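You operate a simulated robot arm through the tools that you are given. There is no shell and no other tool. Be economical: measure what you need, move in short steps, check, and stop when the job is done.

You are at the controls of a simulated two-armed robot. One attempt, no reset.

TASK
Brush the crumbs out of cross pan two into the long tub.
Fine: tub on the ledge under the end flap first; shut the flap, put brush and tub back. Set down upright: blue brush.

It is judged by the outcome, as a careful person would: the job done as asked, and still so three seconds after it is handed in. It fails if anything else is knocked over, pushed out of place, dropped, spilled or broken.

THE ROBOT
Two 6-joint arms with two-finger parallel grippers on one trunk, on a base that drives. Base frame: it is fixed to the floor where the robot stands at the start and does not move with it; the origin is under the middle of the robot, x ahead of it, y to its left, z up. Readings come in m, degrees, newtons and seconds.
The left shoulder is at the start at [0.06, 0.187, 1.147], the right one opposite. With the tool pointing down near the work surface each hand reaches from about 0.26 to 0.62 m from the robot's upright axis, wherever it stands, measured 20 degrees to its own side. Places, roughly: bed of cross pan two [0.5, -1.2, 0.7]; end flap three [0.2, -4.2, 0.8]; end flap two [0.3, -1.2, 0.8]; ledge two [0.2, -1.2, 0.7]. Payload 1.57 kg a hand.
The tool frame of a hand sits at the grasp point between the pads (the TCP): z along the fingers, y along the line on which they close. The tips reach 0.03 m beyond it. Largest opening 0.11 m; finger width 0.024, thickness 0.012; the body of the gripper, 0.048 by 0.112 m, starts 0.078 m behind the TCP.
Orientation is told as [roll, pitch, yaw] about the base's x, y, z axes, in that order, counted from this pose: with the fingers straight down and closing along the base's y, the tool's x points along the base's -x, its y along +y and its z along -z.

THE INTERFACE
- The arms move only by the tool nudge_tool. It takes "left_moves", "right_moves" or both (then of equal length, played together; a hand with none holds still); each is a list of rows, each an object of numbers (a shift or turn left out is 0, a gripper value left out holds the last): "dx", "dy", "dz": the shift along the base's x, y, z in m; "ax", "ay", "az": the turn, a rotation vector about the base's x, y, z in degrees. In form: [{"dx": .., "dy": .., "dz": .., "ax": .., "ay": .., "az": ..}, ...]. A call has 1 to 10 rows; each row shifts and turns the commanded pose from where the row before left it. "left_fingers" and "right_fingers" are, for a hand that has rows, the opening, from 0 (shut) to 1 (fully open), set as the call begins (left out, the last holds). Each row takes 0.2 s and may step no farther than 0.05 m and 8.6 degrees from the row before; otherwise, or with a gripper value out of range, the whole call is refused. Where a pose cannot be reached the arm comes as near as it can. A force on the tool above 40 N (or 10 N above the force at the start of the call, whichever is more), or a blocked arm, ends the call early, and 0.2 s more pass. Each finger travels about 0.153 m/s and halts on what it meets, pressing with about 23 N; the grip force reading is that of the motor and also rises with nothing between the fingers. The clock runs only during rows and for 0.2 s after the last one: add rows that do not move to give the fingers time. The reply holds the time, the measured pose of the TCP, the force on the tool along the base axes, the opening and the grip force, in the units named above and with some noise, with the torque about the TCP (base axes, N m) and any sound that the robot's microphone picked up.
- Cameras (640 x 400 px; columns grow to the right, rows downward): "scene" is now at [0.0099, 0.022, 1.6811]; the picture's right is [0.31, -0.95, 0.00], its down [-0.78, -0.25, -0.57] and it looks along [0.54, 0.18, -0.82] (base axes); focal length 256 px, centre (320, 200). "left" rides on the left gripper at [0.07, -0.016, -0.141] in its tool frame; the picture's right is [0.23, 0.97, 0.00], its down [-0.86, 0.20, -0.48] and it looks along [-0.47, 0.11, 0.88] (tool axes); focal length 222 px, centre (320, 200). "right" rides on the right gripper at [0.07, 0.016, -0.141] in its tool frame; the picture's right is [-0.23, 0.97, 0.00], its down [-0.86, -0.20, -0.48] and it looks along [-0.47, -0.11, 0.88] (tool axes); focal length 222 px, centre (320, 200). There is no depth. A picture from a camera that has moved, and an enlarged one, comes with that camera's place and axes in the base frame and with its lens.
- grab_frame(camera): a new picture of that camera. No time passes.
- slide_trunk(by): slides the trunk up (or, below 0, down) by that many m; the arms and the scene camera ride with it, the base frame stays. It gives what a move gives, with no picture.
- roll_base(legs): drives the robot by 1 to 6 legs, each [ahead, left, turn to the left] in m, m and degrees, along the robot's own axes; the way and the turn of a leg run together, so that a leg with both is an arc; at most 1.5 m and 180 degrees a leg. The arms and the cameras ride along, it lands a little off, and it stops where it bumps. It gives what a move gives.
- turn_head(pan, tilt): turns the head with the scene camera to pan (to the left, within 86 degrees either way) and tilt (down, from -29 to 69), counted from straight ahead of the robot. It gives what a move gives.
- enlarge(camera, box): a new picture of the part [left, top, right, bottom] of that camera's present view, enlarged. No time passes.
- hand_in(): hands the job in; it is judged then, once.

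Work in short steps. Places have to be worked out from the pictures, the camera data and where the tool is seen: move nearer, look again, correct. Check each grasp and each placing, and mend what went wrong. You have 120 turns and 88 pictures in all, those below and enlarged ones among them. Open the grippers and draw the arms clear of the work before you hand the job in, unless the task says otherwise; then end with one line.

The tools are called after ">>>" by a JSON object that holds its "api" and its "payload". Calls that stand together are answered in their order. nudge_tool: Moves the arms, as the interface text tells. Its arguments: {"type":"object","properties":{"left_moves":{"type":"array"},"left_fingers":{"type":"number"},"right_moves":{"type":"array"},"right_fingers":{"type":"number"}},"required":[]} The other tools are called the same way: slide_trunk (by) slides the trunk up or down; roll_base (legs) drives the base; turn_head (pan, tilt) turns the head that bears the scene camera; grab_frame (camera) takes a picture; enlarge (camera, box) takes an enlarged picture of a part of a camera's view; hand_in () hands the job in.

At the start:

```text
clock: 0.0
left_eef_pos: [0.3357, 0.4601, 1.1099]
left_orientation: [-0.1, 0.0, 0.0]
left_wrist_force: [0.0, -0.2, 0.5]
left_ft_torque: [-0.02, 0.01, -0.01]
left_gripper_width: 0.1099
left_grip_force: 0.0
right_eef_pos: [0.3417, 0.0326, 1.1206]
right_orientation: [0.0, -0.1, 0.0]
right_wrist_force: [-0.6, 0.2, -0.4]
right_ft_torque: [0.0, -0.01, -0.01]
right_gripper_width: 0.1099
right_grip_force: 0.0
trunk travel left (down, up): [-0.775, 0.215]
robot x, y, heading: [0.0025, -0.0029, -0.2]
head pan, tilt: [17.8, 55.1]
```

scene: 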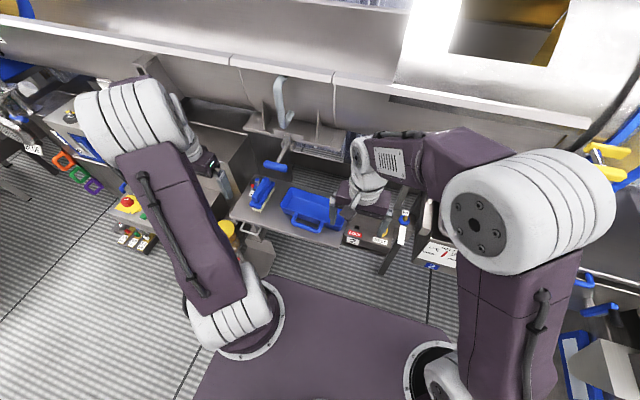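
right: 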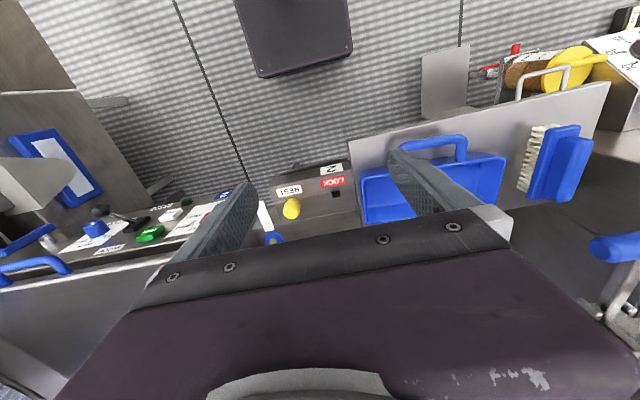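
left: 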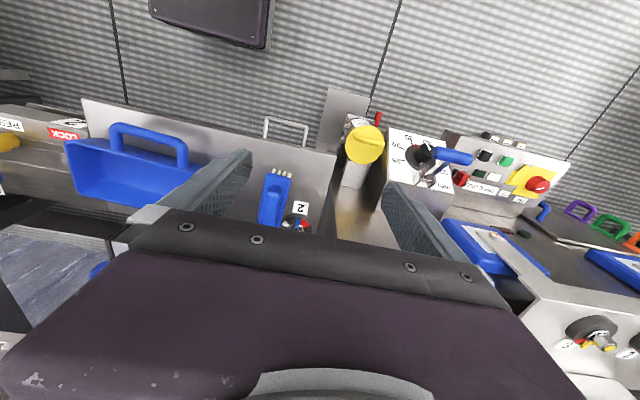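

The first pictures show a tray with blue tubs and brushes and some panels ahead of the robot. I turn the head to survey toward pan two, which is to the right.

>>> {"api": "turn_head", "payload": {"pan": -50, "tilt": 35}}

>>> {"api": "grab_frame", "payload": {"camera": "scene"}}

```text
clock: 1.4
left_eef_pos: [0.336, 0.4594, 1.1084]
left_orientation: [0.0, -0.1, 0.0]
left_wrist_force: [-0.2, 1.4, -0.2]
left_ft_torque: [0.01, -0.02, 0.02]
left_gripper_width: 0.1101
left_grip_force: 0.1
right_eef_pos: [0.3417, 0.0317, 1.1206]
right_orientation: [0.0, 0.0, 0.0]
right_wrist_force: [0.1, 0.0, -0.3]
right_ft_torque: [0.03, 0.02, 0.03]
right_gripper_width: 0.11
right_grip_force: 0.1
trunk travel left (down, up): [-0.775, 0.215]
robot x, y, heading: [0.0006, 0.0019, -0.0]
head pan, tilt: [-50.0, 35.0]
```

```text
84 pictures are left
camera scene: at [-0.0019, -0.0674, 1.7095], right [-0.77, -0.64, 0.0], down [-0.37, 0.44, -0.82], along [0.53, -0.63, -0.57], focal length 256 px, centre (320, 200)
```

scene: 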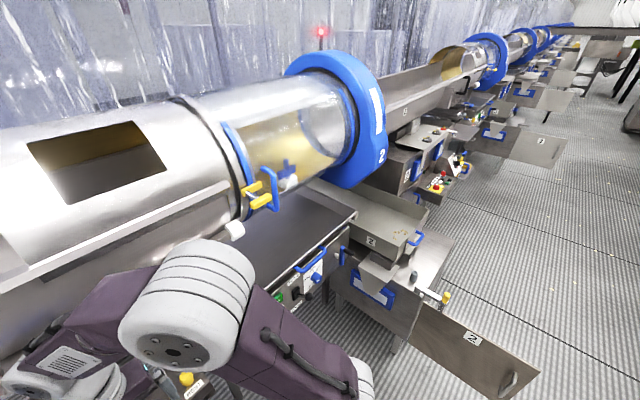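

The pan two area is at right centre, with a 2 label on the pan. I enlarge that part and also look at the tray in front.

>>> {"api": "enlarge", "payload": {"camera": "scene", "box": [260, 180, 560, 400]}}

>>> {"api": "enlarge", "payload": {"camera": "left", "box": [0, 60, 640, 300]}}

```text
1.82 times, centred on (410, 290) of scene
camera zoom: at [-0.0019, -0.0674, 1.7095], right [-0.77, -0.64, 0.0], down [-0.37, 0.44, -0.82], along [0.53, -0.63, -0.57], focal length 466 px, centre (156, 36)
```

zoom: 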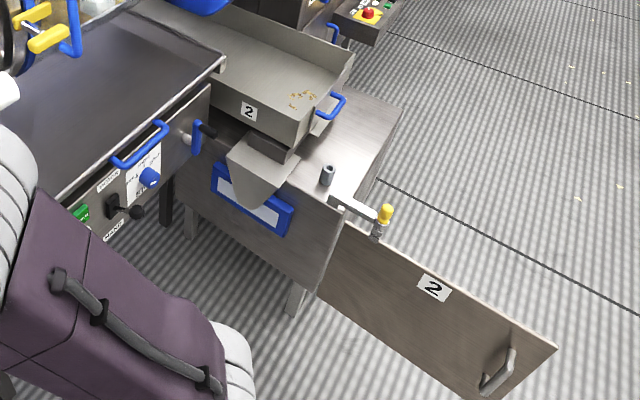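

```text
1.00 times, centred on (320, 180) of left (not enlarged: the box is as wide or as high as the picture)
camera zoom: at [0.2659, 0.4434, 1.2509], right [-0.23, 0.97, 0.0], down [0.86, 0.2, 0.48], along [0.47, 0.11, -0.88], focal length 222 px, centre (320, 220)
```

zoom: 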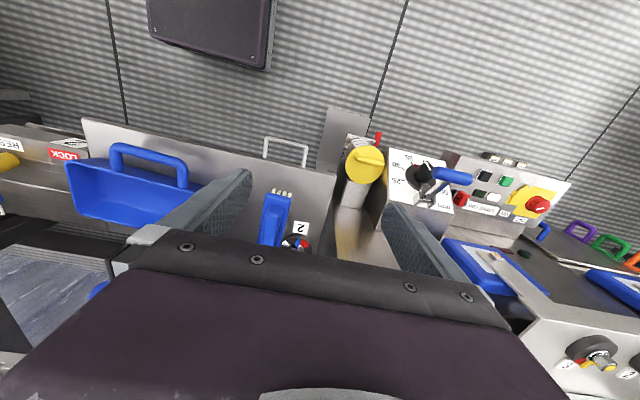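

Crumbs lie by the end flap of pan two, and a board labelled 2 juts into the aisle along y ≈ -0.92. I back away to see the whole front and find the tub and brush.

>>> {"api": "roll_base", "payload": {"legs": [[-0.5, 0, 0]]}}

>>> {"api": "turn_head", "payload": {"pan": 0, "tilt": 40}}

>>> {"api": "grab_frame", "payload": {"camera": "scene"}}

```text
clock: 4.3
left_eef_pos: [-0.1575, 0.4601, 1.1091]
left_orientation: [0.0, 0.1, -0.1]
left_wrist_force: [-0.2, 0.3, 0.3]
left_ft_torque: [-0.03, -0.01, -0.02]
left_gripper_width: 0.11
left_grip_force: 0.2
right_eef_pos: [-0.1506, 0.0315, 1.1199]
right_orientation: [0.0, 0.0, 0.0]
right_wrist_force: [0.5, 0.1, -0.7]
right_ft_torque: [0.0, -0.01, -0.04]
right_gripper_width: 0.1099
right_grip_force: 0.0
trunk travel left (down, up): [-0.775, 0.215]
robot x, y, heading: [-0.4939, -0.001, -0.3]
head pan, tilt: [-50.0, 35.0]
```

```text
clock: 5.5
left_eef_pos: [-0.157, 0.46, 1.1099]
left_orientation: [0.0, 0.1, 0.0]
left_wrist_force: [0.5, 0.9, -0.2]
left_ft_torque: [0.02, 0.01, 0.01]
left_gripper_width: 0.11
left_grip_force: 0.0
right_eef_pos: [-0.1519, 0.0314, 1.1211]
right_orientation: [-0.1, 0.0, 0.0]
right_wrist_force: [-0.3, 0.3, 0.6]
right_ft_torque: [0.01, -0.02, 0.0]
right_gripper_width: 0.1099
right_grip_force: 0.0
trunk travel left (down, up): [-0.775, 0.215]
robot x, y, heading: [-0.4927, 0.0035, -0.0]
head pan, tilt: [0.0, 40.0]
```

```text
81 pictures are left
camera scene: at [-0.4676, -0.0002, 1.7019], right [0.0, -1.0, 0.0], down [-0.64, 0.0, -0.77], along [0.77, 0.0, -0.64], focal length 256 px, centre (320, 200)
```

scene: 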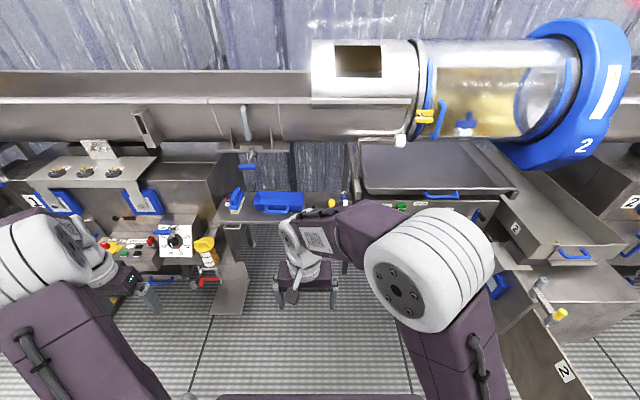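

The shelf ahead holds a blue tub and brush. I enlarge it and pan two.

>>> {"api": "enlarge", "payload": {"camera": "scene", "box": [200, 140, 380, 252]}}

>>> {"api": "enlarge", "payload": {"camera": "scene", "box": [440, 130, 640, 400]}}

```text
3.56 times, centred on (290, 196) of scene
camera zoom: at [-0.4676, -0.0002, 1.7019], right [0.0, -1.0, 0.0], down [-0.64, 0.0, -0.77], along [0.77, 0.0, -0.64], focal length 911 px, centre (427, 214)
```

zoom: 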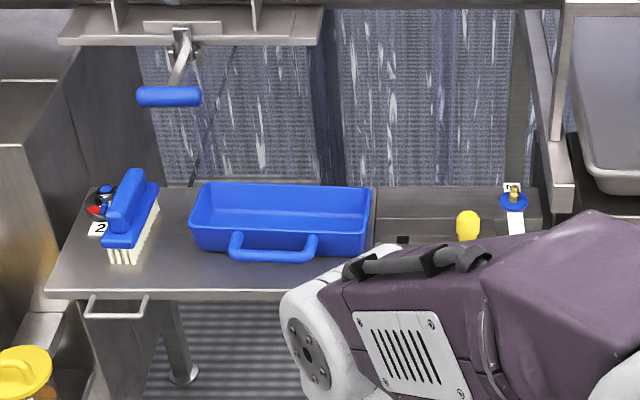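

```text
1.48 times, centred on (540, 265) of scene
camera zoom: at [-0.4676, -0.0002, 1.7019], right [0.0, -1.0, 0.0], down [-0.64, 0.0, -0.77], along [0.77, 0.0, -0.64], focal length 379 px, centre (-6, 104)
```

zoom: 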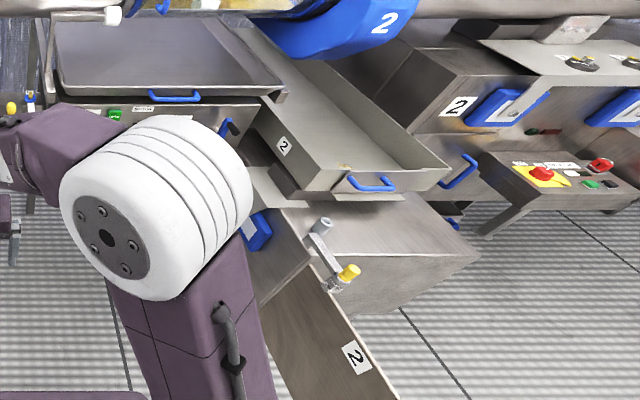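

The tub (about 0.23 m long) sits near x≈0.43, y≈0.2, z≈0.93, with the block brush to its left at y≈0.35. I go back in, shifted left 0.2 m, and look with both wrist cameras.

>>> {"api": "roll_base", "payload": {"legs": [[0, 0.2, 0], [0.44, 0, 0]]}}

>>> {"api": "grab_frame", "payload": {"camera": "right"}}

>>> {"api": "turn_head", "payload": {"pan": 10, "tilt": 55}}

>>> {"api": "grab_frame", "payload": {"camera": "scene"}}

```text
clock: 9.4
left_eef_pos: [0.2769, 0.6673, 1.1103]
left_orientation: [0.0, -0.1, 0.5]
left_wrist_force: [-0.3, 0.2, -0.2]
left_ft_torque: [-0.03, 0.02, 0.02]
left_gripper_width: 0.1098
left_grip_force: 0.0
right_eef_pos: [0.2846, 0.2379, 1.1194]
right_orientation: [0.0, -0.2, 0.5]
right_wrist_force: [-0.2, -0.7, 0.6]
right_ft_torque: [-0.01, -0.03, 0.0]
right_gripper_width: 0.1101
right_grip_force: 0.0
trunk travel left (down, up): [-0.775, 0.215]
robot x, y, heading: [-0.0518, 0.2089, 0.3]
head pan, tilt: [0.0, 40.0]
```

```text
78 pictures are left
camera right: at [0.2143, 0.2554, 1.2618], right [0.22, 0.98, 0.0], down [0.86, -0.19, 0.48], along [0.47, -0.1, -0.88], focal length 222 px, centre (320, 200)
```

right: 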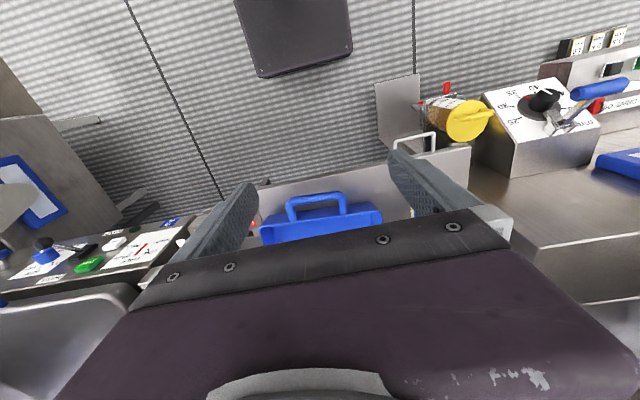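

```text
clock: 10.1
left_eef_pos: [0.2773, 0.6681, 1.1095]
left_orientation: [0.0, 0.1, 0.5]
left_wrist_force: [-0.6, 0.7, 0.2]
left_ft_torque: [0.04, 0.0, 0.0]
left_gripper_width: 0.1102
left_grip_force: 0.2
right_eef_pos: [0.286, 0.2401, 1.1209]
right_orientation: [-0.1, 0.0, 0.5]
right_wrist_force: [0.4, 0.1, -0.8]
right_ft_torque: [0.03, 0.02, -0.02]
right_gripper_width: 0.1101
right_grip_force: 0.1
trunk travel left (down, up): [-0.775, 0.215]
robot x, y, heading: [-0.0544, 0.2019, 0.8]
head pan, tilt: [10.0, 55.0]
```

```text
77 pictures are left
camera scene: at [-0.043, 0.2176, 1.6813], right [0.18, -0.98, 0.0], down [-0.81, -0.15, -0.57], along [0.56, 0.1, -0.82], focal length 256 px, centre (320, 200)
```

scene: 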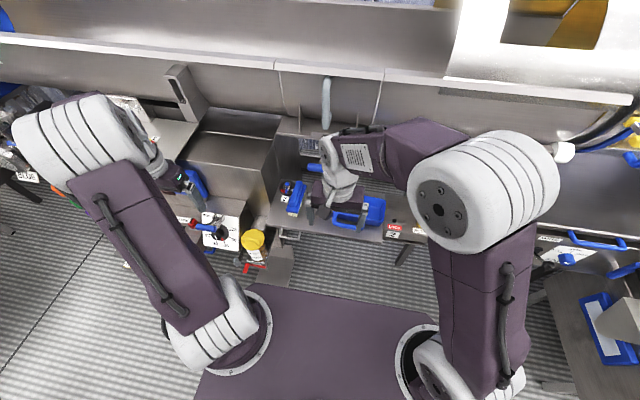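

Triangulating: tub handle ≈ (0.424, 0.21, 0.89), brush top ≈ (0.475, 0.395, 0.93), and a blue lever hangs at ≈ (0.46, 0.31, 1.11), so I'll reach under it with tilted tools. I move the left hand toward the brush, tilted forward, and move the right hand aside.

>>> {"api": "nudge_tool", "payload": {"left_moves": [{"dy": -0.045, "ay": -5}, {"dy": -0.045, "ay": -5}, {"dy": -0.045, "ay": -5}, {"dy": -0.045, "ay": -5}, {"dy": -0.045, "ay": -5}, {"dy": -0.045, "ay": -5}], "right_moves": [{"dy": -0.03}, {"dy": -0.03}, {"dy": -0.03}, {"dy": -0.03}, {"dy": -0.03}, {"dy": -0.03}]}}

>>> {"api": "grab_frame", "payload": {"camera": "left"}}

>>> {"api": "grab_frame", "payload": {"camera": "right"}}

>>> {"api": "enlarge", "payload": {"camera": "scene", "box": [220, 120, 420, 260]}}

```text
clock: 11.5
left_eef_pos: [0.3227, 0.4052, 1.1328]
left_orientation: [-0.3, -29.9, 0.5]
left_wrist_force: [0.2, 0.9, 0.2]
left_ft_torque: [0.06, 0.02, 0.02]
left_gripper_width: 0.1099
left_grip_force: 0.2
left hand out of reach, approached as far as the arm can: row 5, 6
right_eef_pos: [0.287, 0.0562, 1.122]
right_orientation: [0.0, 0.1, 0.5]
right_wrist_force: [0.0, -0.9, 0.4]
right_ft_torque: [0.04, 0.04, -0.03]
right_gripper_width: 0.1098
right_grip_force: 0.1
trunk travel left (down, up): [-0.775, 0.215]
robot x, y, heading: [-0.0554, 0.2064, 0.5]
head pan, tilt: [10.0, 55.0]
```

```text
76 pictures are left
camera left: at [0.1898, 0.3875, 1.2201], right [-0.2, 0.97, -0.12], down [0.5, 0.21, 0.84], along [0.84, 0.11, -0.53], focal length 222 px, centre (320, 200)
```

left: 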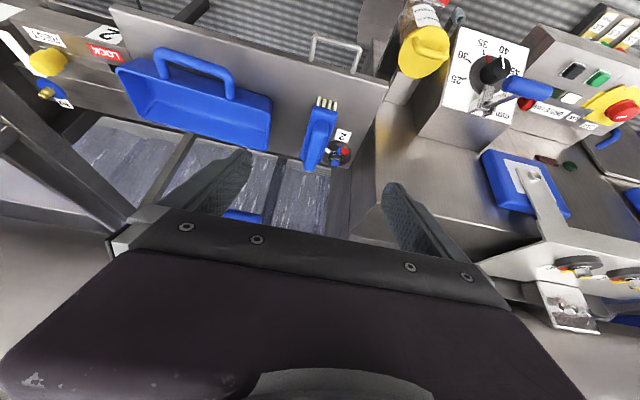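

```text
75 pictures are left
camera right: at [0.2165, 0.0723, 1.2628], right [0.22, 0.98, 0.0], down [0.86, -0.19, 0.48], along [0.47, -0.1, -0.88], focal length 222 px, centre (320, 200)
```

right: 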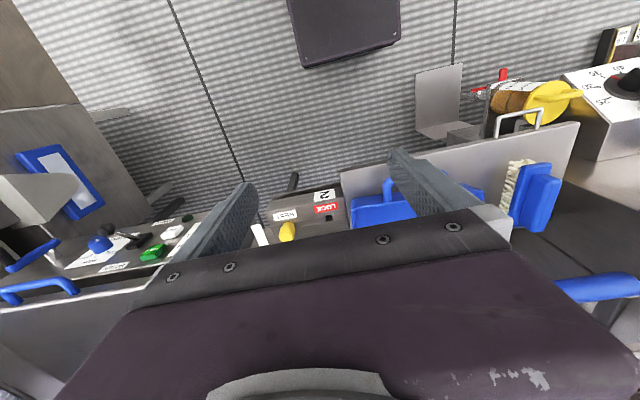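

```text
2.86 times, centred on (320, 190) of scene
camera zoom: at [-0.0428, 0.2154, 1.6813], right [0.18, -0.98, 0.0], down [-0.81, -0.15, -0.57], along [0.56, 0.11, -0.82], focal length 732 px, centre (320, 229)
```

zoom: 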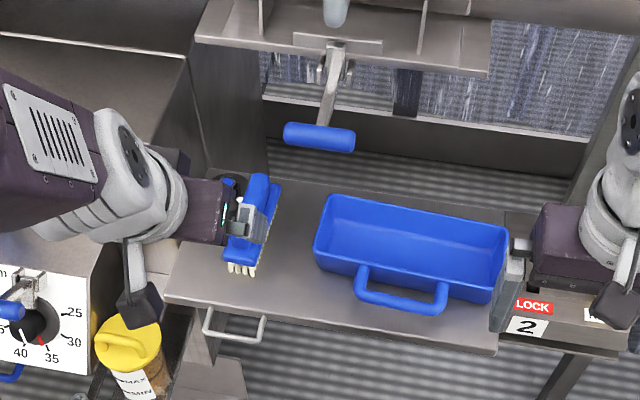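

Three-view triangulation gives the brush handle at ≈(0.475, 0.408, 0.92) lying along x, the shelf at z≈0.855, and the lever bar at (0.474, 0.286–0.36, 1.095). I'll grip at about 15° tilt from the front; first I lower and reduce the tilt.

>>> {"api": "nudge_tool", "payload": {"left_moves": [{"dx": 0.005, "dz": -0.035, "ay": 5}, {"dx": 0.005, "dz": -0.035, "ay": 5}, {"dx": 0.01, "dz": -0.03, "ay": 5}, {}]}}

>>> {"api": "grab_frame", "payload": {"camera": "left"}}

```text
clock: 12.5
left_eef_pos: [0.3421, 0.4078, 1.0308]
left_orientation: [0.0, -15.0, 0.5]
left_wrist_force: [-0.3, 1.0, 0.0]
left_ft_torque: [0.03, -0.02, -0.01]
left_gripper_width: 0.1104
left_grip_force: 0.0
right_eef_pos: [0.2862, 0.0579, 1.1222]
right_orientation: [0.0, 0.0, 0.5]
right_wrist_force: [-0.5, -0.1, 1.1]
right_ft_torque: [0.01, -0.03, -0.02]
right_gripper_width: 0.1101
right_grip_force: 0.0
trunk travel left (down, up): [-0.775, 0.215]
robot x, y, heading: [-0.0552, 0.2042, 0.5]
head pan, tilt: [10.0, 55.0]
```

```text
73 pictures are left
camera left: at [0.2365, 0.3902, 1.1495], right [-0.23, 0.97, -0.06], down [0.7, 0.21, 0.68], along [0.68, 0.11, -0.73], focal length 222 px, centre (320, 200)
```

left: 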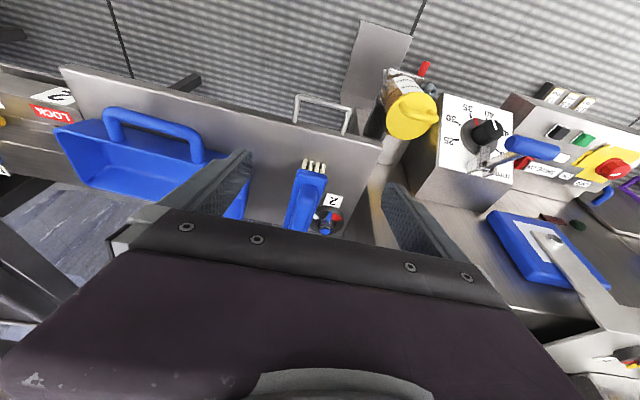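

The brush reads at (0.467, 0.402). I go to (0.455, 0.404, 0.985) with the fingers a bit narrower.

>>> {"api": "nudge_tool", "payload": {"left_moves": [{"dx": 0.04, "dz": -0.01}, {"dx": 0.04, "dz": -0.015}, {"dx": 0.033, "dy": -0.003, "dz": -0.02}, {}], "left_fingers": 0.8}}

>>> {"api": "grab_frame", "payload": {"camera": "left"}}

>>> {"api": "enlarge", "payload": {"camera": "scene", "box": [220, 120, 420, 260]}}

```text
clock: 13.5
left_eef_pos: [0.4579, 0.4047, 0.988]
left_orientation: [-0.1, -15.1, 0.5]
left_wrist_force: [0.7, 0.1, 0.1]
left_ft_torque: [-0.01, -0.04, 0.02]
left_gripper_width: 0.088
left_grip_force: 0.0
right_eef_pos: [0.2859, 0.0577, 1.1223]
right_orientation: [0.0, 0.1, 0.6]
right_wrist_force: [0.7, 0.0, -0.4]
right_ft_torque: [-0.02, -0.04, 0.02]
right_gripper_width: 0.1101
right_grip_force: 0.1
trunk travel left (down, up): [-0.775, 0.215]
robot x, y, heading: [-0.0543, 0.2063, 0.8]
head pan, tilt: [10.0, 55.0]
```

```text
72 pictures are left
camera left: at [0.3529, 0.3867, 1.1059], right [-0.23, 0.97, -0.06], down [0.7, 0.21, 0.68], along [0.68, 0.11, -0.73], focal length 222 px, centre (320, 200)
```

left: 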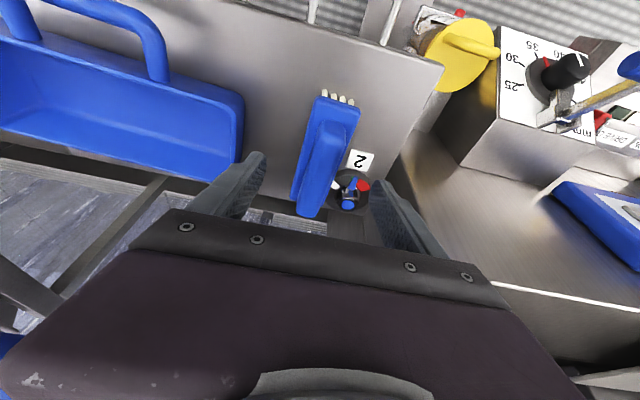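

```text
2.86 times, centred on (320, 190) of scene
camera zoom: at [-0.0442, 0.2175, 1.6813], right [0.18, -0.98, 0.0], down [-0.81, -0.15, -0.57], along [0.56, 0.1, -0.82], focal length 732 px, centre (320, 229)
```

zoom: 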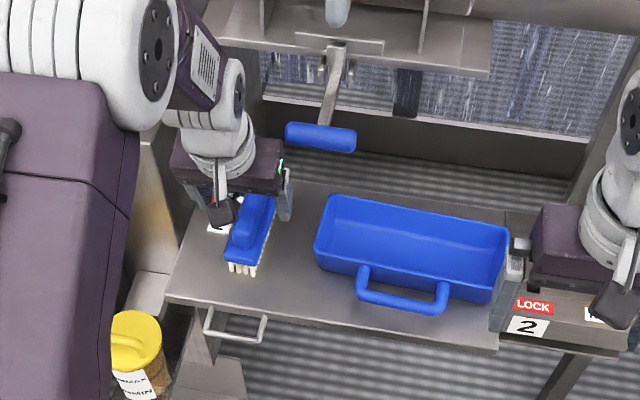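

The handle spans x 0.442–0.55 at y≈0.403, nearly parallel to x. I descend toward z≈0.925 with small steps, watching the force.

>>> {"api": "nudge_tool", "payload": {"left_moves": [{"dx": 0.01, "dz": -0.02}, {"dx": 0.005, "dz": -0.02}, {"dz": -0.012}, {"dz": -0.01}, {}]}}

>>> {"api": "grab_frame", "payload": {"camera": "left"}}

```text
clock: 14.7
left_eef_pos: [0.4702, 0.4024, 0.9248]
left_orientation: [-0.1, -15.0, 0.5]
left_wrist_force: [-0.2, -1.4, -0.6]
left_ft_torque: [0.0, 0.0, 0.01]
left_gripper_width: 0.0879
left_grip_force: 0.1
right_eef_pos: [0.2865, 0.0568, 1.1215]
right_orientation: [-0.1, 0.0, 0.5]
right_wrist_force: [-0.4, 0.1, 0.2]
right_ft_torque: [-0.02, -0.04, 0.02]
right_gripper_width: 0.1101
right_grip_force: 0.0
trunk travel left (down, up): [-0.775, 0.215]
robot x, y, heading: [-0.0578, 0.2025, 0.7]
head pan, tilt: [10.0, 55.0]
```

```text
70 pictures are left
camera left: at [0.366, 0.3849, 1.0429], right [-0.23, 0.97, -0.06], down [0.7, 0.21, 0.68], along [0.68, 0.11, -0.73], focal length 222 px, centre (320, 200)
```

left: 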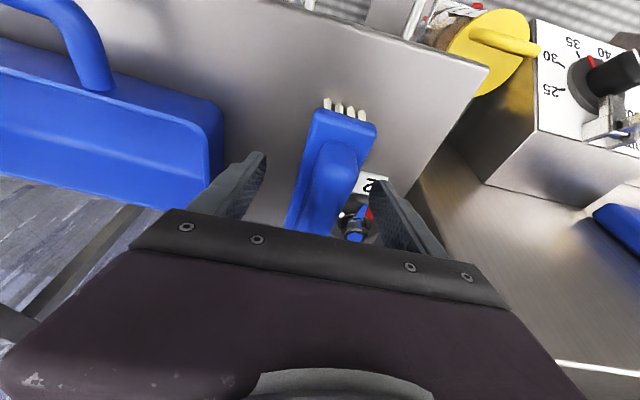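

The brush is centred between the fingers. I lower another 13 mm and close.

>>> {"api": "nudge_tool", "payload": {"left_moves": [{"dz": -0.006, "dy": 0.001}, {"dz": -0.007}, {}]}}

>>> {"api": "nudge_tool", "payload": {"left_moves": [{}, {}, {}, {}], "left_fingers": 0}}

>>> {"api": "grab_frame", "payload": {"camera": "left"}}

```text
clock: 15.5
left_eef_pos: [0.4704, 0.4032, 0.9112]
left_orientation: [-0.1, -15.0, 0.6]
left_wrist_force: [0.4, 0.4, -0.3]
left_ft_torque: [0.03, 0.03, -0.01]
left_gripper_width: 0.0882
left_grip_force: 0.1
right_eef_pos: [0.2869, 0.0579, 1.122]
right_orientation: [0.0, -0.1, 0.5]
right_wrist_force: [0.9, 0.6, -0.1]
right_ft_torque: [-0.03, -0.04, 0.0]
right_gripper_width: 0.1096
right_grip_force: 0.1
trunk travel left (down, up): [-0.775, 0.215]
robot x, y, heading: [-0.0589, 0.205, 0.3]
head pan, tilt: [10.0, 55.0]
```

```text
clock: 16.5
left_eef_pos: [0.4703, 0.4033, 0.9132]
left_orientation: [-0.2, -15.0, 0.5]
left_wrist_force: [0.9, -0.1, 2.0]
left_ft_torque: [0.03, -0.05, -0.02]
left_gripper_width: 0.0443
left_grip_force: 22.3
right_eef_pos: [0.2859, 0.0584, 1.1217]
right_orientation: [0.1, 0.0, 0.4]
right_wrist_force: [0.1, -1.1, 1.0]
right_ft_torque: [-0.01, -0.02, 0.0]
right_gripper_width: 0.11
right_grip_force: 0.1
trunk travel left (down, up): [-0.775, 0.215]
robot x, y, heading: [-0.0575, 0.2054, 0.4]
head pan, tilt: [10.0, 55.0]
```

```text
69 pictures are left
camera left: at [0.3659, 0.3862, 1.0307], right [-0.23, 0.97, -0.06], down [0.7, 0.21, 0.68], along [0.68, 0.11, -0.73], focal length 222 px, centre (320, 200)
```

left: 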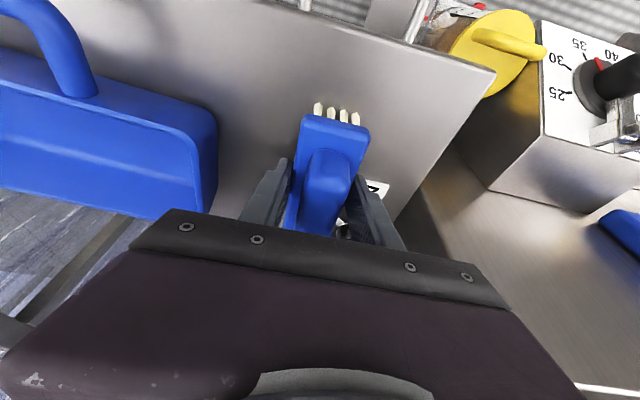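

The grip holds the 44 mm block. I lift 4 cm and pull it back out from under the lever zone.

>>> {"api": "nudge_tool", "payload": {"left_moves": [{"dz": 0.02}, {"dz": 0.02}, {"dx": -0.04, "dz": 0.01}, {"dx": -0.04, "dz": 0.02}, {"dx": -0.04, "dz": 0.03}, {"dz": 0.04, "dy": 0.03}, {"dz": 0.04, "dy": 0.03}, {"dy": 0.04}, {"dy": 0.04}]}}

>>> {"api": "grab_frame", "payload": {"camera": "left"}}

>>> {"api": "enlarge", "payload": {"camera": "scene", "box": [140, 100, 460, 300]}}

```text
clock: 18.5
left_eef_pos: [0.3494, 0.5444, 1.0918]
left_orientation: [-0.3, -15.0, 0.5]
left_wrist_force: [-1.5, 0.7, -1.6]
left_ft_torque: [-0.01, 0.03, -0.03]
left_gripper_width: 0.0443
left_grip_force: 23.0
right_eef_pos: [0.2856, 0.0601, 1.1227]
right_orientation: [-0.1, 0.0, 0.4]
right_wrist_force: [0.3, 0.0, 0.8]
right_ft_torque: [-0.02, 0.0, 0.0]
right_gripper_width: 0.11
right_grip_force: 0.0
trunk travel left (down, up): [-0.775, 0.215]
robot x, y, heading: [-0.058, 0.2054, 0.6]
head pan, tilt: [10.0, 55.0]
```

```text
68 pictures are left
camera left: at [0.2455, 0.5259, 1.2102], right [-0.23, 0.97, -0.06], down [0.7, 0.21, 0.68], along [0.68, 0.11, -0.73], focal length 222 px, centre (320, 200)
```

left: 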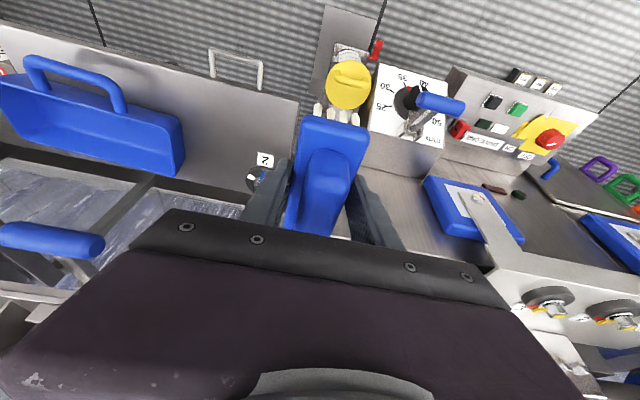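

```text
2.00 times, centred on (300, 200) of scene
camera zoom: at [-0.0431, 0.22, 1.6812], right [0.18, -0.98, 0.0], down [-0.81, -0.15, -0.57], along [0.56, 0.1, -0.82], focal length 512 px, centre (360, 200)
```

zoom: 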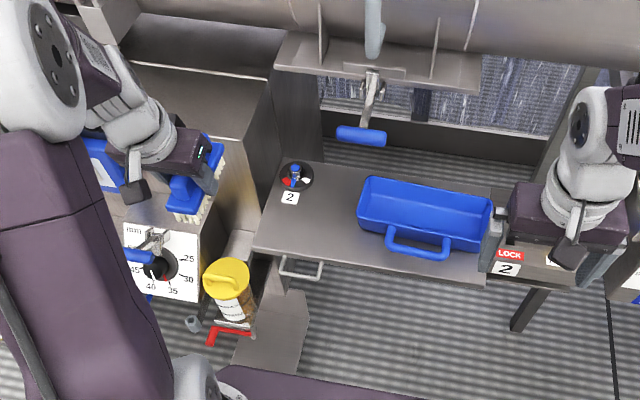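

The brush is held and upright. The tub rim spans x≈0.425–0.53, y≈0.08–0.317, with a handle loop at y≈0.15–0.245. I'll grip the front wall inside the loop with the right hand at yaw +90, so I rotate and move there above it.

>>> {"api": "nudge_tool", "payload": {"right_moves": [{"az": 8.5, "dy": 0.013, "dx": 0.008}, {"az": 8.5, "dy": 0.013, "dx": 0.008}, {"az": 8.5, "dy": 0.013, "dx": 0.008}, {"az": 8.5, "dy": 0.013, "dx": 0.008}, {"az": 8.5, "dy": 0.013, "dx": 0.008}, {"az": 8.5, "dy": 0.013, "dx": 0.008}, {"az": 8.5, "dy": 0.013, "dx": 0.008}, {"az": 8.5, "dy": 0.013, "dx": 0.008}, {"az": 8.5, "dy": 0.013, "dx": 0.008}, {"az": 8.5, "dy": 0.013, "dx": 0.008}], "right_fingers": 0.6}}

>>> {"api": "grab_frame", "payload": {"camera": "right"}}

```text
clock: 20.7
left_eef_pos: [0.3503, 0.5411, 1.0921]
left_orientation: [-0.2, -15.1, 0.5]
left_wrist_force: [0.4, 0.0, -0.7]
left_ft_torque: [-0.03, 0.0, 0.0]
left_gripper_width: 0.0445
left_grip_force: 22.8
right_eef_pos: [0.3674, 0.1903, 1.1217]
right_orientation: [0.0, 0.1, 85.6]
right_wrist_force: [-0.5, -0.7, 0.6]
right_ft_torque: [-0.04, 0.0, 0.0]
right_gripper_width: 0.0659
right_grip_force: 0.1
trunk travel left (down, up): [-0.775, 0.215]
robot x, y, heading: [-0.0569, 0.2056, 0.6]
head pan, tilt: [10.0, 55.0]
```

```text
66 pictures are left
camera right: at [0.3447, 0.1221, 1.2619], right [-0.95, 0.3, 0.0], down [0.26, 0.84, 0.48], along [0.14, 0.46, -0.88], focal length 222 px, centre (320, 200)
```

right: 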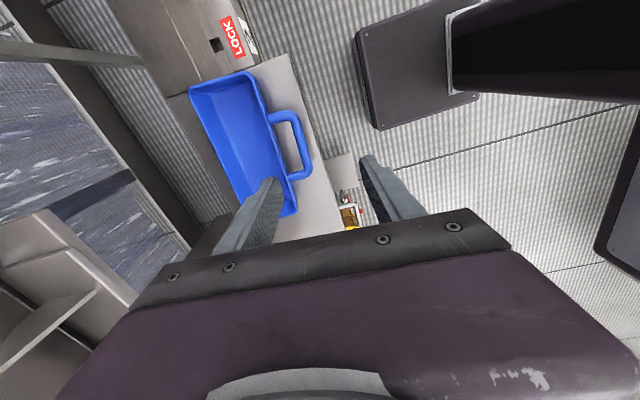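

The front wall rim reads at x≈0.436, y≈0.20 and the handle bar at x≈0.40. I move above it and lower to z≈0.99 for a closer look.

>>> {"api": "nudge_tool", "payload": {"right_moves": [{"dx": 0.03, "dy": 0.005, "dz": -0.03, "az": 4.4}, {"dx": 0.03, "dy": 0.003, "dz": -0.04}, {"dx": 0.006, "dz": -0.04}, {"dz": -0.02}, {}], "right_fingers": 0.4}}

>>> {"api": "grab_frame", "payload": {"camera": "right"}}

>>> {"api": "enlarge", "payload": {"camera": "scene", "box": [280, 140, 420, 240]}}

```text
clock: 21.9
left_eef_pos: [0.3503, 0.5414, 1.0925]
left_orientation: [-0.1, -14.9, 0.6]
left_wrist_force: [0.4, 0.2, -0.9]
left_ft_torque: [-0.01, 0.03, -0.01]
left_gripper_width: 0.0444
left_grip_force: 22.6
right_eef_pos: [0.4335, 0.1983, 0.9895]
right_orientation: [0.0, 0.1, 89.9]
right_wrist_force: [0.5, -1.2, 0.1]
right_ft_torque: [0.02, 0.01, 0.02]
right_gripper_width: 0.0439
right_grip_force: 0.1
trunk travel left (down, up): [-0.775, 0.215]
robot x, y, heading: [-0.0575, 0.2046, 0.5]
head pan, tilt: [10.0, 55.0]
```

```text
65 pictures are left
camera right: at [0.4173, 0.1293, 1.1308], right [-0.97, 0.23, 0.0], down [0.2, 0.85, 0.48], along [0.11, 0.47, -0.88], focal length 222 px, centre (320, 200)
```

right: 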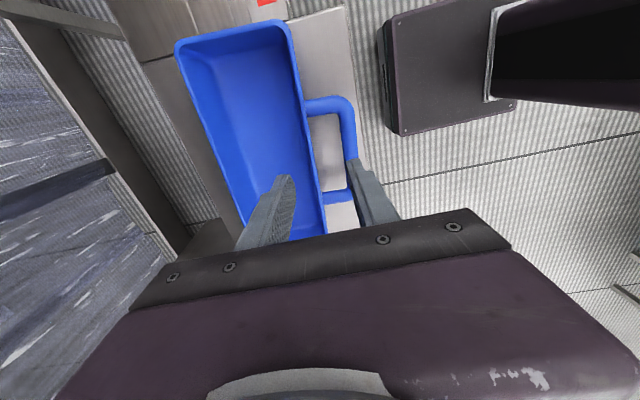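

```text
4.00 times, centred on (350, 190) of scene
camera zoom: at [-0.0433, 0.2177, 1.6812], right [0.18, -0.98, 0.0], down [-0.81, -0.15, -0.57], along [0.56, 0.1, -0.82], focal length 1024 px, centre (200, 240)
```

zoom: 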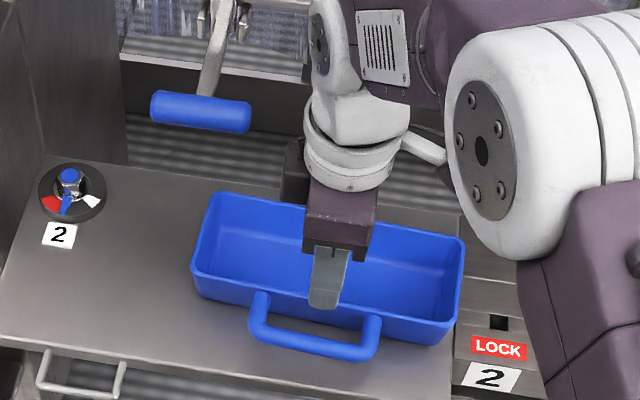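

The front rim lies at x≈0.443 at y=0.2, running about 4° clockwise; the handle's inner edge is at x≈0.405. I align with a 32 mm opening and descend.

>>> {"api": "nudge_tool", "payload": {"right_moves": [{"dx": 0.009, "az": -4}, {"dz": -0.03}, {"dz": -0.02}, {}], "right_fingers": 0.3}}

>>> {"api": "grab_frame", "payload": {"camera": "right"}}

```text
clock: 22.9
left_eef_pos: [0.3498, 0.5406, 1.0928]
left_orientation: [-0.1, -15.0, 0.5]
left_wrist_force: [0.3, -0.1, -1.4]
left_ft_torque: [0.01, 0.0, 0.06]
left_gripper_width: 0.0442
left_grip_force: 22.8
right_eef_pos: [0.4425, 0.1976, 0.9397]
right_orientation: [0.0, 0.0, 85.9]
right_wrist_force: [0.1, -0.1, 0.2]
right_ft_torque: [-0.02, -0.01, 0.0]
right_gripper_width: 0.0333
right_grip_force: 0.0
trunk travel left (down, up): [-0.775, 0.215]
robot x, y, heading: [-0.059, 0.2029, 0.5]
head pan, tilt: [10.0, 55.0]
```

```text
63 pictures are left
camera right: at [0.4205, 0.1299, 1.0817], right [-0.95, 0.3, 0.0], down [0.26, 0.84, 0.48], along [0.14, 0.46, -0.88], focal length 222 px, centre (320, 200)
```

right: 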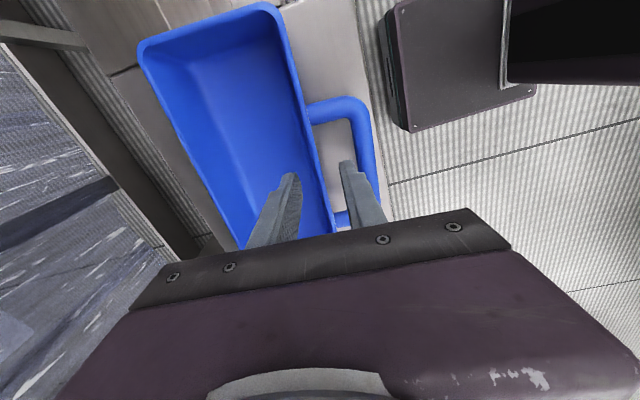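

The fingers straddle the wall nicely. I descend 4 cm, then close.

>>> {"api": "nudge_tool", "payload": {"right_moves": [{"dz": -0.015}, {"dz": -0.015}, {"dz": -0.01}, {}]}}

>>> {"api": "nudge_tool", "payload": {"right_moves": [{}, {}, {}], "right_fingers": 0}}

>>> {"api": "grab_frame", "payload": {"camera": "right"}}

```text
clock: 23.9
left_eef_pos: [0.3505, 0.5408, 1.0925]
left_orientation: [-0.1, -14.9, 0.4]
left_wrist_force: [-0.3, 0.6, -1.5]
left_ft_torque: [-0.03, 0.02, -0.03]
left_gripper_width: 0.0443
left_grip_force: 22.9
right_eef_pos: [0.4398, 0.1969, 0.9]
right_orientation: [0.0, 0.0, 85.9]
right_wrist_force: [-0.3, 0.3, -0.1]
right_ft_torque: [-0.02, 0.02, -0.01]
right_gripper_width: 0.0328
right_grip_force: 0.1
trunk travel left (down, up): [-0.775, 0.215]
robot x, y, heading: [-0.0579, 0.2027, 0.6]
head pan, tilt: [10.0, 55.0]
```

```text
clock: 24.7
left_eef_pos: [0.3501, 0.542, 1.0925]
left_orientation: [-0.1, -15.0, 0.4]
left_wrist_force: [1.0, 0.0, -2.0]
left_ft_torque: [-0.01, 0.04, 0.02]
left_gripper_width: 0.0444
left_grip_force: 22.9
right_eef_pos: [0.4407, 0.1973, 0.9004]
right_orientation: [-0.1, -0.1, 85.9]
right_wrist_force: [-1.5, 1.1, 1.3]
right_ft_torque: [0.29, -0.01, 0.08]
right_gripper_width: 0.0048
right_grip_force: 23.1
trunk travel left (down, up): [-0.775, 0.215]
robot x, y, heading: [-0.0522, 0.2008, 0.5]
head pan, tilt: [10.0, 55.0]
```

```text
62 pictures are left
camera right: at [0.4189, 0.1293, 1.0422], right [-0.95, 0.3, 0.0], down [0.26, 0.84, 0.48], along [0.14, 0.46, -0.88], focal length 222 px, centre (320, 200)
```

right: 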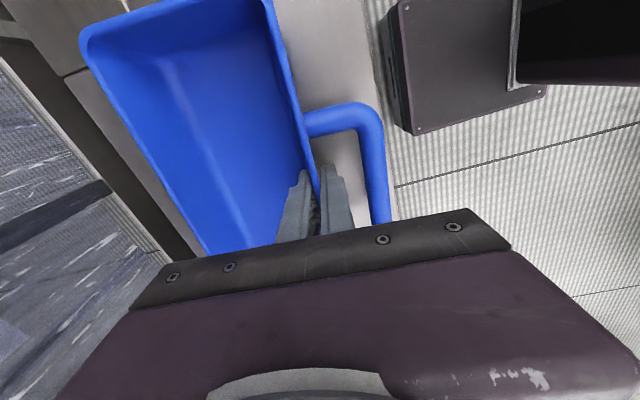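

The wall (4.8 mm) is gripped. I lift 6 cm, pull back toward the robot, and check.

>>> {"api": "nudge_tool", "payload": {"right_moves": [{"dz": 0.02}, {"dz": 0.02}, {"dz": 0.02}, {"dx": -0.03, "dz": 0.01}, {"dx": -0.04, "dz": 0.02}, {"dx": -0.02, "dz": 0.04}, {"dz": 0.02}]}}

>>> {"api": "grab_frame", "payload": {"camera": "scene"}}

```text
clock: 26.3
left_eef_pos: [0.3514, 0.5407, 1.0919]
left_orientation: [0.0, -15.0, 0.5]
left_wrist_force: [-0.1, -0.3, -1.2]
left_ft_torque: [0.04, 0.01, -0.03]
left_gripper_width: 0.0443
left_grip_force: 22.9
right_eef_pos: [0.3493, 0.1979, 1.0502]
right_orientation: [0.1, 0.0, 86.0]
right_wrist_force: [-0.5, 0.3, -2.7]
right_ft_torque: [0.01, 0.06, 0.0]
right_gripper_width: 0.0047
right_grip_force: 22.8
trunk travel left (down, up): [-0.775, 0.215]
robot x, y, heading: [-0.059, 0.204, 0.6]
head pan, tilt: [10.0, 55.0]
```

```text
61 pictures are left
camera scene: at [-0.0433, 0.2175, 1.6812], right [0.18, -0.98, 0.0], down [-0.81, -0.15, -0.57], along [0.56, 0.1, -0.82], focal length 256 px, centre (320, 200)
```

scene: 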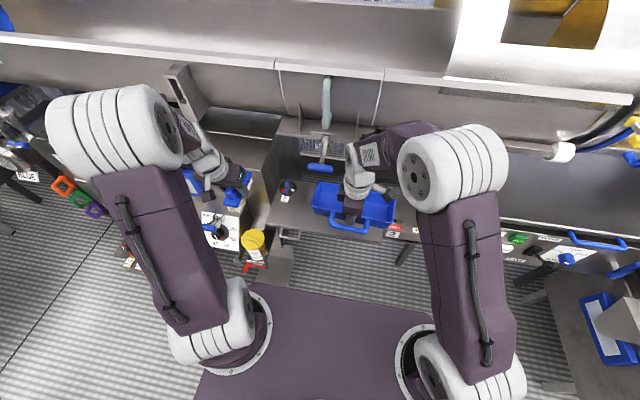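

The tub is held level with a light load. I now back off 0.7 m and strafe right 1.2 m to view pan two.

>>> {"api": "roll_base", "payload": {"legs": [[-0.7, 0, 0], [0, -1.4, 0]]}}

>>> {"api": "turn_head", "payload": {"pan": 0, "tilt": 38}}

>>> {"api": "grab_frame", "payload": {"camera": "scene"}}

```text
clock: 36.7
left_eef_pos: [-0.3354, -0.8434, 1.0928]
left_orientation: [-0.1, -15.0, 0.7]
left_wrist_force: [0.0, 0.8, -0.3]
left_ft_torque: [0.0, 0.0, 0.02]
left_gripper_width: 0.0443
left_grip_force: 23.2
right_eef_pos: [-0.3349, -1.1877, 1.0497]
right_orientation: [0.0, 0.0, 86.1]
right_wrist_force: [-0.5, -0.1, -1.1]
right_ft_torque: [-0.02, 0.08, 0.0]
right_gripper_width: 0.0045
right_grip_force: 22.8
trunk travel left (down, up): [-0.775, 0.215]
robot x, y, heading: [-0.7405, -1.1781, 0.6]
head pan, tilt: [10.0, 55.0]
```

```text
clock: 37.5
left_eef_pos: [-0.3347, -0.8453, 1.0928]
left_orientation: [-0.1, -15.0, 0.7]
left_wrist_force: [0.3, 0.0, -1.1]
left_ft_torque: [0.02, 0.02, 0.02]
left_gripper_width: 0.0442
left_grip_force: 23.1
right_eef_pos: [-0.3342, -1.1864, 1.0508]
right_orientation: [0.0, 0.0, 86.2]
right_wrist_force: [0.8, 0.4, -2.0]
right_ft_torque: [0.03, 0.07, 0.02]
right_gripper_width: 0.0045
right_grip_force: 22.9
trunk travel left (down, up): [-0.775, 0.215]
robot x, y, heading: [-0.7381, -1.1806, 0.4]
head pan, tilt: [0.0, 38.0]
```

```text
60 pictures are left
camera scene: at [-0.7121, -1.1819, 1.7049], right [0.01, -1.0, 0.0], down [-0.62, -0.01, -0.79], along [0.79, 0.01, -0.62], focal length 256 px, centre (320, 200)
```

scene: 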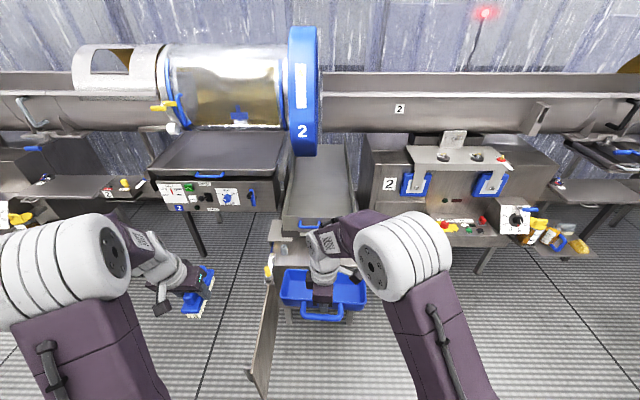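

>>> {"api": "enlarge", "payload": {"camera": "scene", "box": [220, 130, 400, 400]}}

>>> {"api": "enlarge", "payload": {"camera": "scene", "box": [260, 180, 380, 255]}}

```text
1.48 times, centred on (310, 265) of scene
camera zoom: at [-0.7121, -1.1819, 1.7049], right [0.01, -1.0, 0.0], down [-0.62, -0.01, -0.79], along [0.79, 0.01, -0.62], focal length 379 px, centre (335, 104)
```

zoom: 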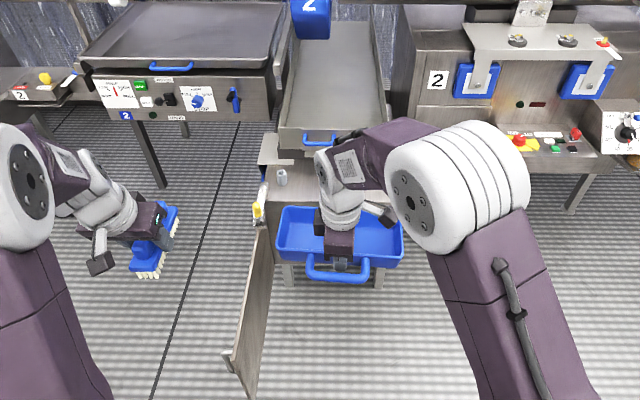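

```text
5.33 times, centred on (320, 218) of scene
camera zoom: at [-0.7121, -1.1819, 1.7049], right [0.01, -1.0, 0.0], down [-0.62, -0.01, -0.79], along [0.79, 0.01, -0.62], focal length 1366 px, centre (320, 107)
```

zoom: 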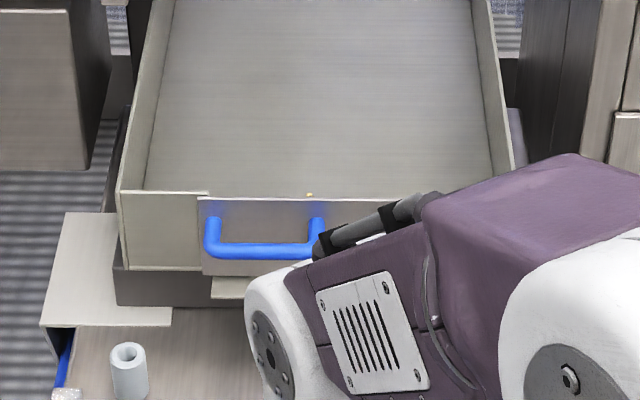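

The pan end has a flap with a blue handle left of centre, and crumbs lie just behind it. My right arm hides part of it, so I move that arm to the right.

>>> {"api": "nudge_tool", "payload": {"right_moves": [{"dy": -0.04}, {"dy": -0.04}, {"dy": -0.04}, {"dy": -0.04}, {"dy": -0.04}, {"dy": -0.04}, {"dy": -0.04}]}}

>>> {"api": "enlarge", "payload": {"camera": "scene", "box": [240, 150, 400, 330]}}

```text
clock: 39.1
left_eef_pos: [-0.3351, -0.8461, 1.0927]
left_orientation: [0.1, -15.0, 0.8]
left_wrist_force: [-0.5, -1.0, -0.7]
left_ft_torque: [0.02, 0.04, 0.0]
left_gripper_width: 0.0443
left_grip_force: 23.3
right_eef_pos: [-0.3339, -1.4704, 1.0504]
right_orientation: [0.0, 0.0, 86.1]
right_wrist_force: [-0.1, -0.8, -1.0]
right_ft_torque: [0.02, 0.07, -0.01]
right_gripper_width: 0.0047
right_grip_force: 22.7
trunk travel left (down, up): [-0.775, 0.215]
robot x, y, heading: [-0.7453, -1.1819, 0.8]
head pan, tilt: [0.0, 38.0]
```

```text
2.22 times, centred on (320, 240) of scene
camera zoom: at [-0.7119, -1.1843, 1.7049], right [0.01, -1.0, 0.0], down [-0.62, -0.01, -0.79], along [0.79, 0.01, -0.62], focal length 569 px, centre (320, 111)
```

zoom: 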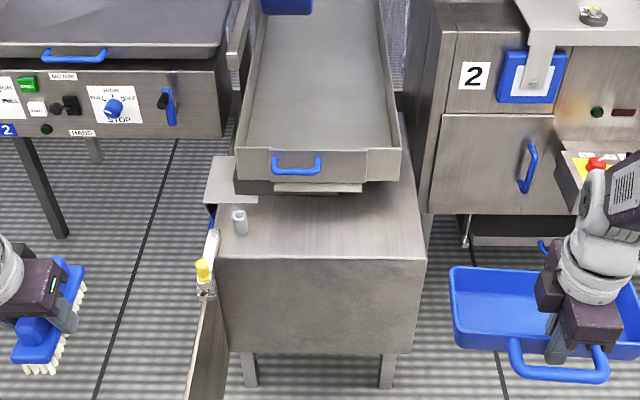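

The ledge is the top of a box (x≈0.08–0.3, y≈-0.96…-1.42), and the flap is in the middle of the pan end wall at x≈0.29. The board lies at y≈-0.93, so I stand at y≈-1.3 and move in to x≈-0.3.

>>> {"api": "roll_base", "payload": {"legs": [[0, -0.12, 0], [0.42, 0, -0.6]]}}

>>> {"api": "turn_head", "payload": {"pan": 10, "tilt": 55}}

>>> {"api": "grab_frame", "payload": {"camera": "scene"}}

```text
clock: 42.5
left_eef_pos: [0.0927, -0.9703, 1.0936]
left_orientation: [-0.1, -15.0, -0.2]
left_wrist_force: [-1.0, 0.8, -0.5]
left_ft_torque: [0.01, -0.02, 0.04]
left_gripper_width: 0.0443
left_grip_force: 23.2
right_eef_pos: [0.0845, -1.5929, 1.0513]
right_orientation: [0.0, 0.0, 85.2]
right_wrist_force: [0.4, -0.4, -1.7]
right_ft_torque: [0.04, 0.08, 0.02]
right_gripper_width: 0.0048
right_grip_force: 22.5
trunk travel left (down, up): [-0.775, 0.215]
robot x, y, heading: [-0.316, -1.2993, -0.2]
head pan, tilt: [0.0, 38.0]
```

```text
clock: 43.3
left_eef_pos: [0.0942, -0.9699, 1.0919]
left_orientation: [-0.1, -15.0, -0.2]
left_wrist_force: [-0.2, -0.8, -1.3]
left_ft_torque: [0.02, 0.01, 0.0]
left_gripper_width: 0.0442
left_grip_force: 22.4
right_eef_pos: [0.0858, -1.5929, 1.0502]
right_orientation: [0.1, 0.0, 85.2]
right_wrist_force: [0.1, -0.3, -2.4]
right_ft_torque: [0.01, 0.08, 0.0]
right_gripper_width: 0.0046
right_grip_force: 22.7
trunk travel left (down, up): [-0.775, 0.215]
robot x, y, heading: [-0.3166, -1.3025, -0.2]
head pan, tilt: [10.0, 55.0]
```

```text
56 pictures are left
camera scene: at [-0.303, -1.2887, 1.6813], right [0.17, -0.99, 0.0], down [-0.81, -0.14, -0.57], along [0.57, 0.1, -0.82], focal length 256 px, centre (320, 200)
```

scene: 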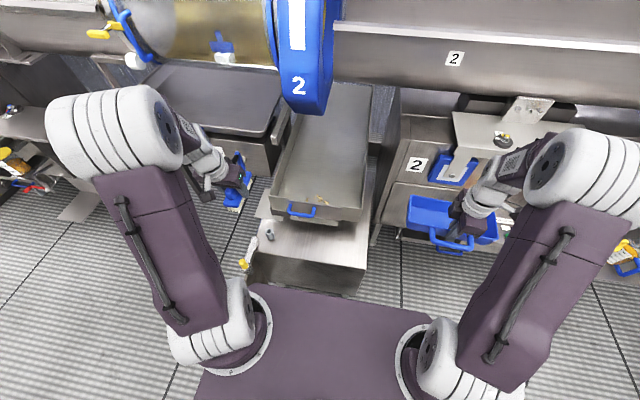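

>>> {"api": "enlarge", "payload": {"camera": "scene", "box": [230, 170, 390, 300]}}

>>> {"api": "grab_frame", "payload": {"camera": "right"}}

```text
3.08 times, centred on (310, 235) of scene
camera zoom: at [-0.303, -1.2887, 1.6813], right [0.17, -0.99, 0.0], down [-0.81, -0.14, -0.57], along [0.57, 0.1, -0.82], focal length 788 px, centre (351, 92)
```

zoom: 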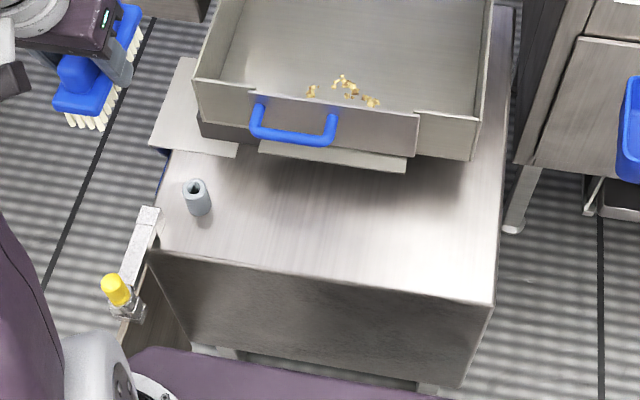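

```text
54 pictures are left
camera right: at [0.0634, -1.6609, 1.1911], right [-0.95, 0.31, 0.0], down [0.27, 0.84, 0.48], along [0.15, 0.46, -0.88], focal length 222 px, centre (320, 200)
```

right: 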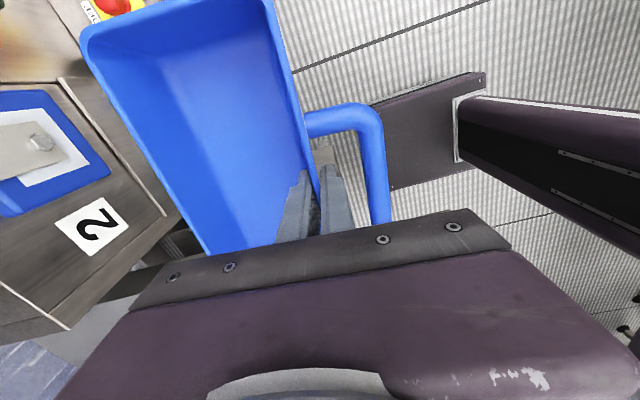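

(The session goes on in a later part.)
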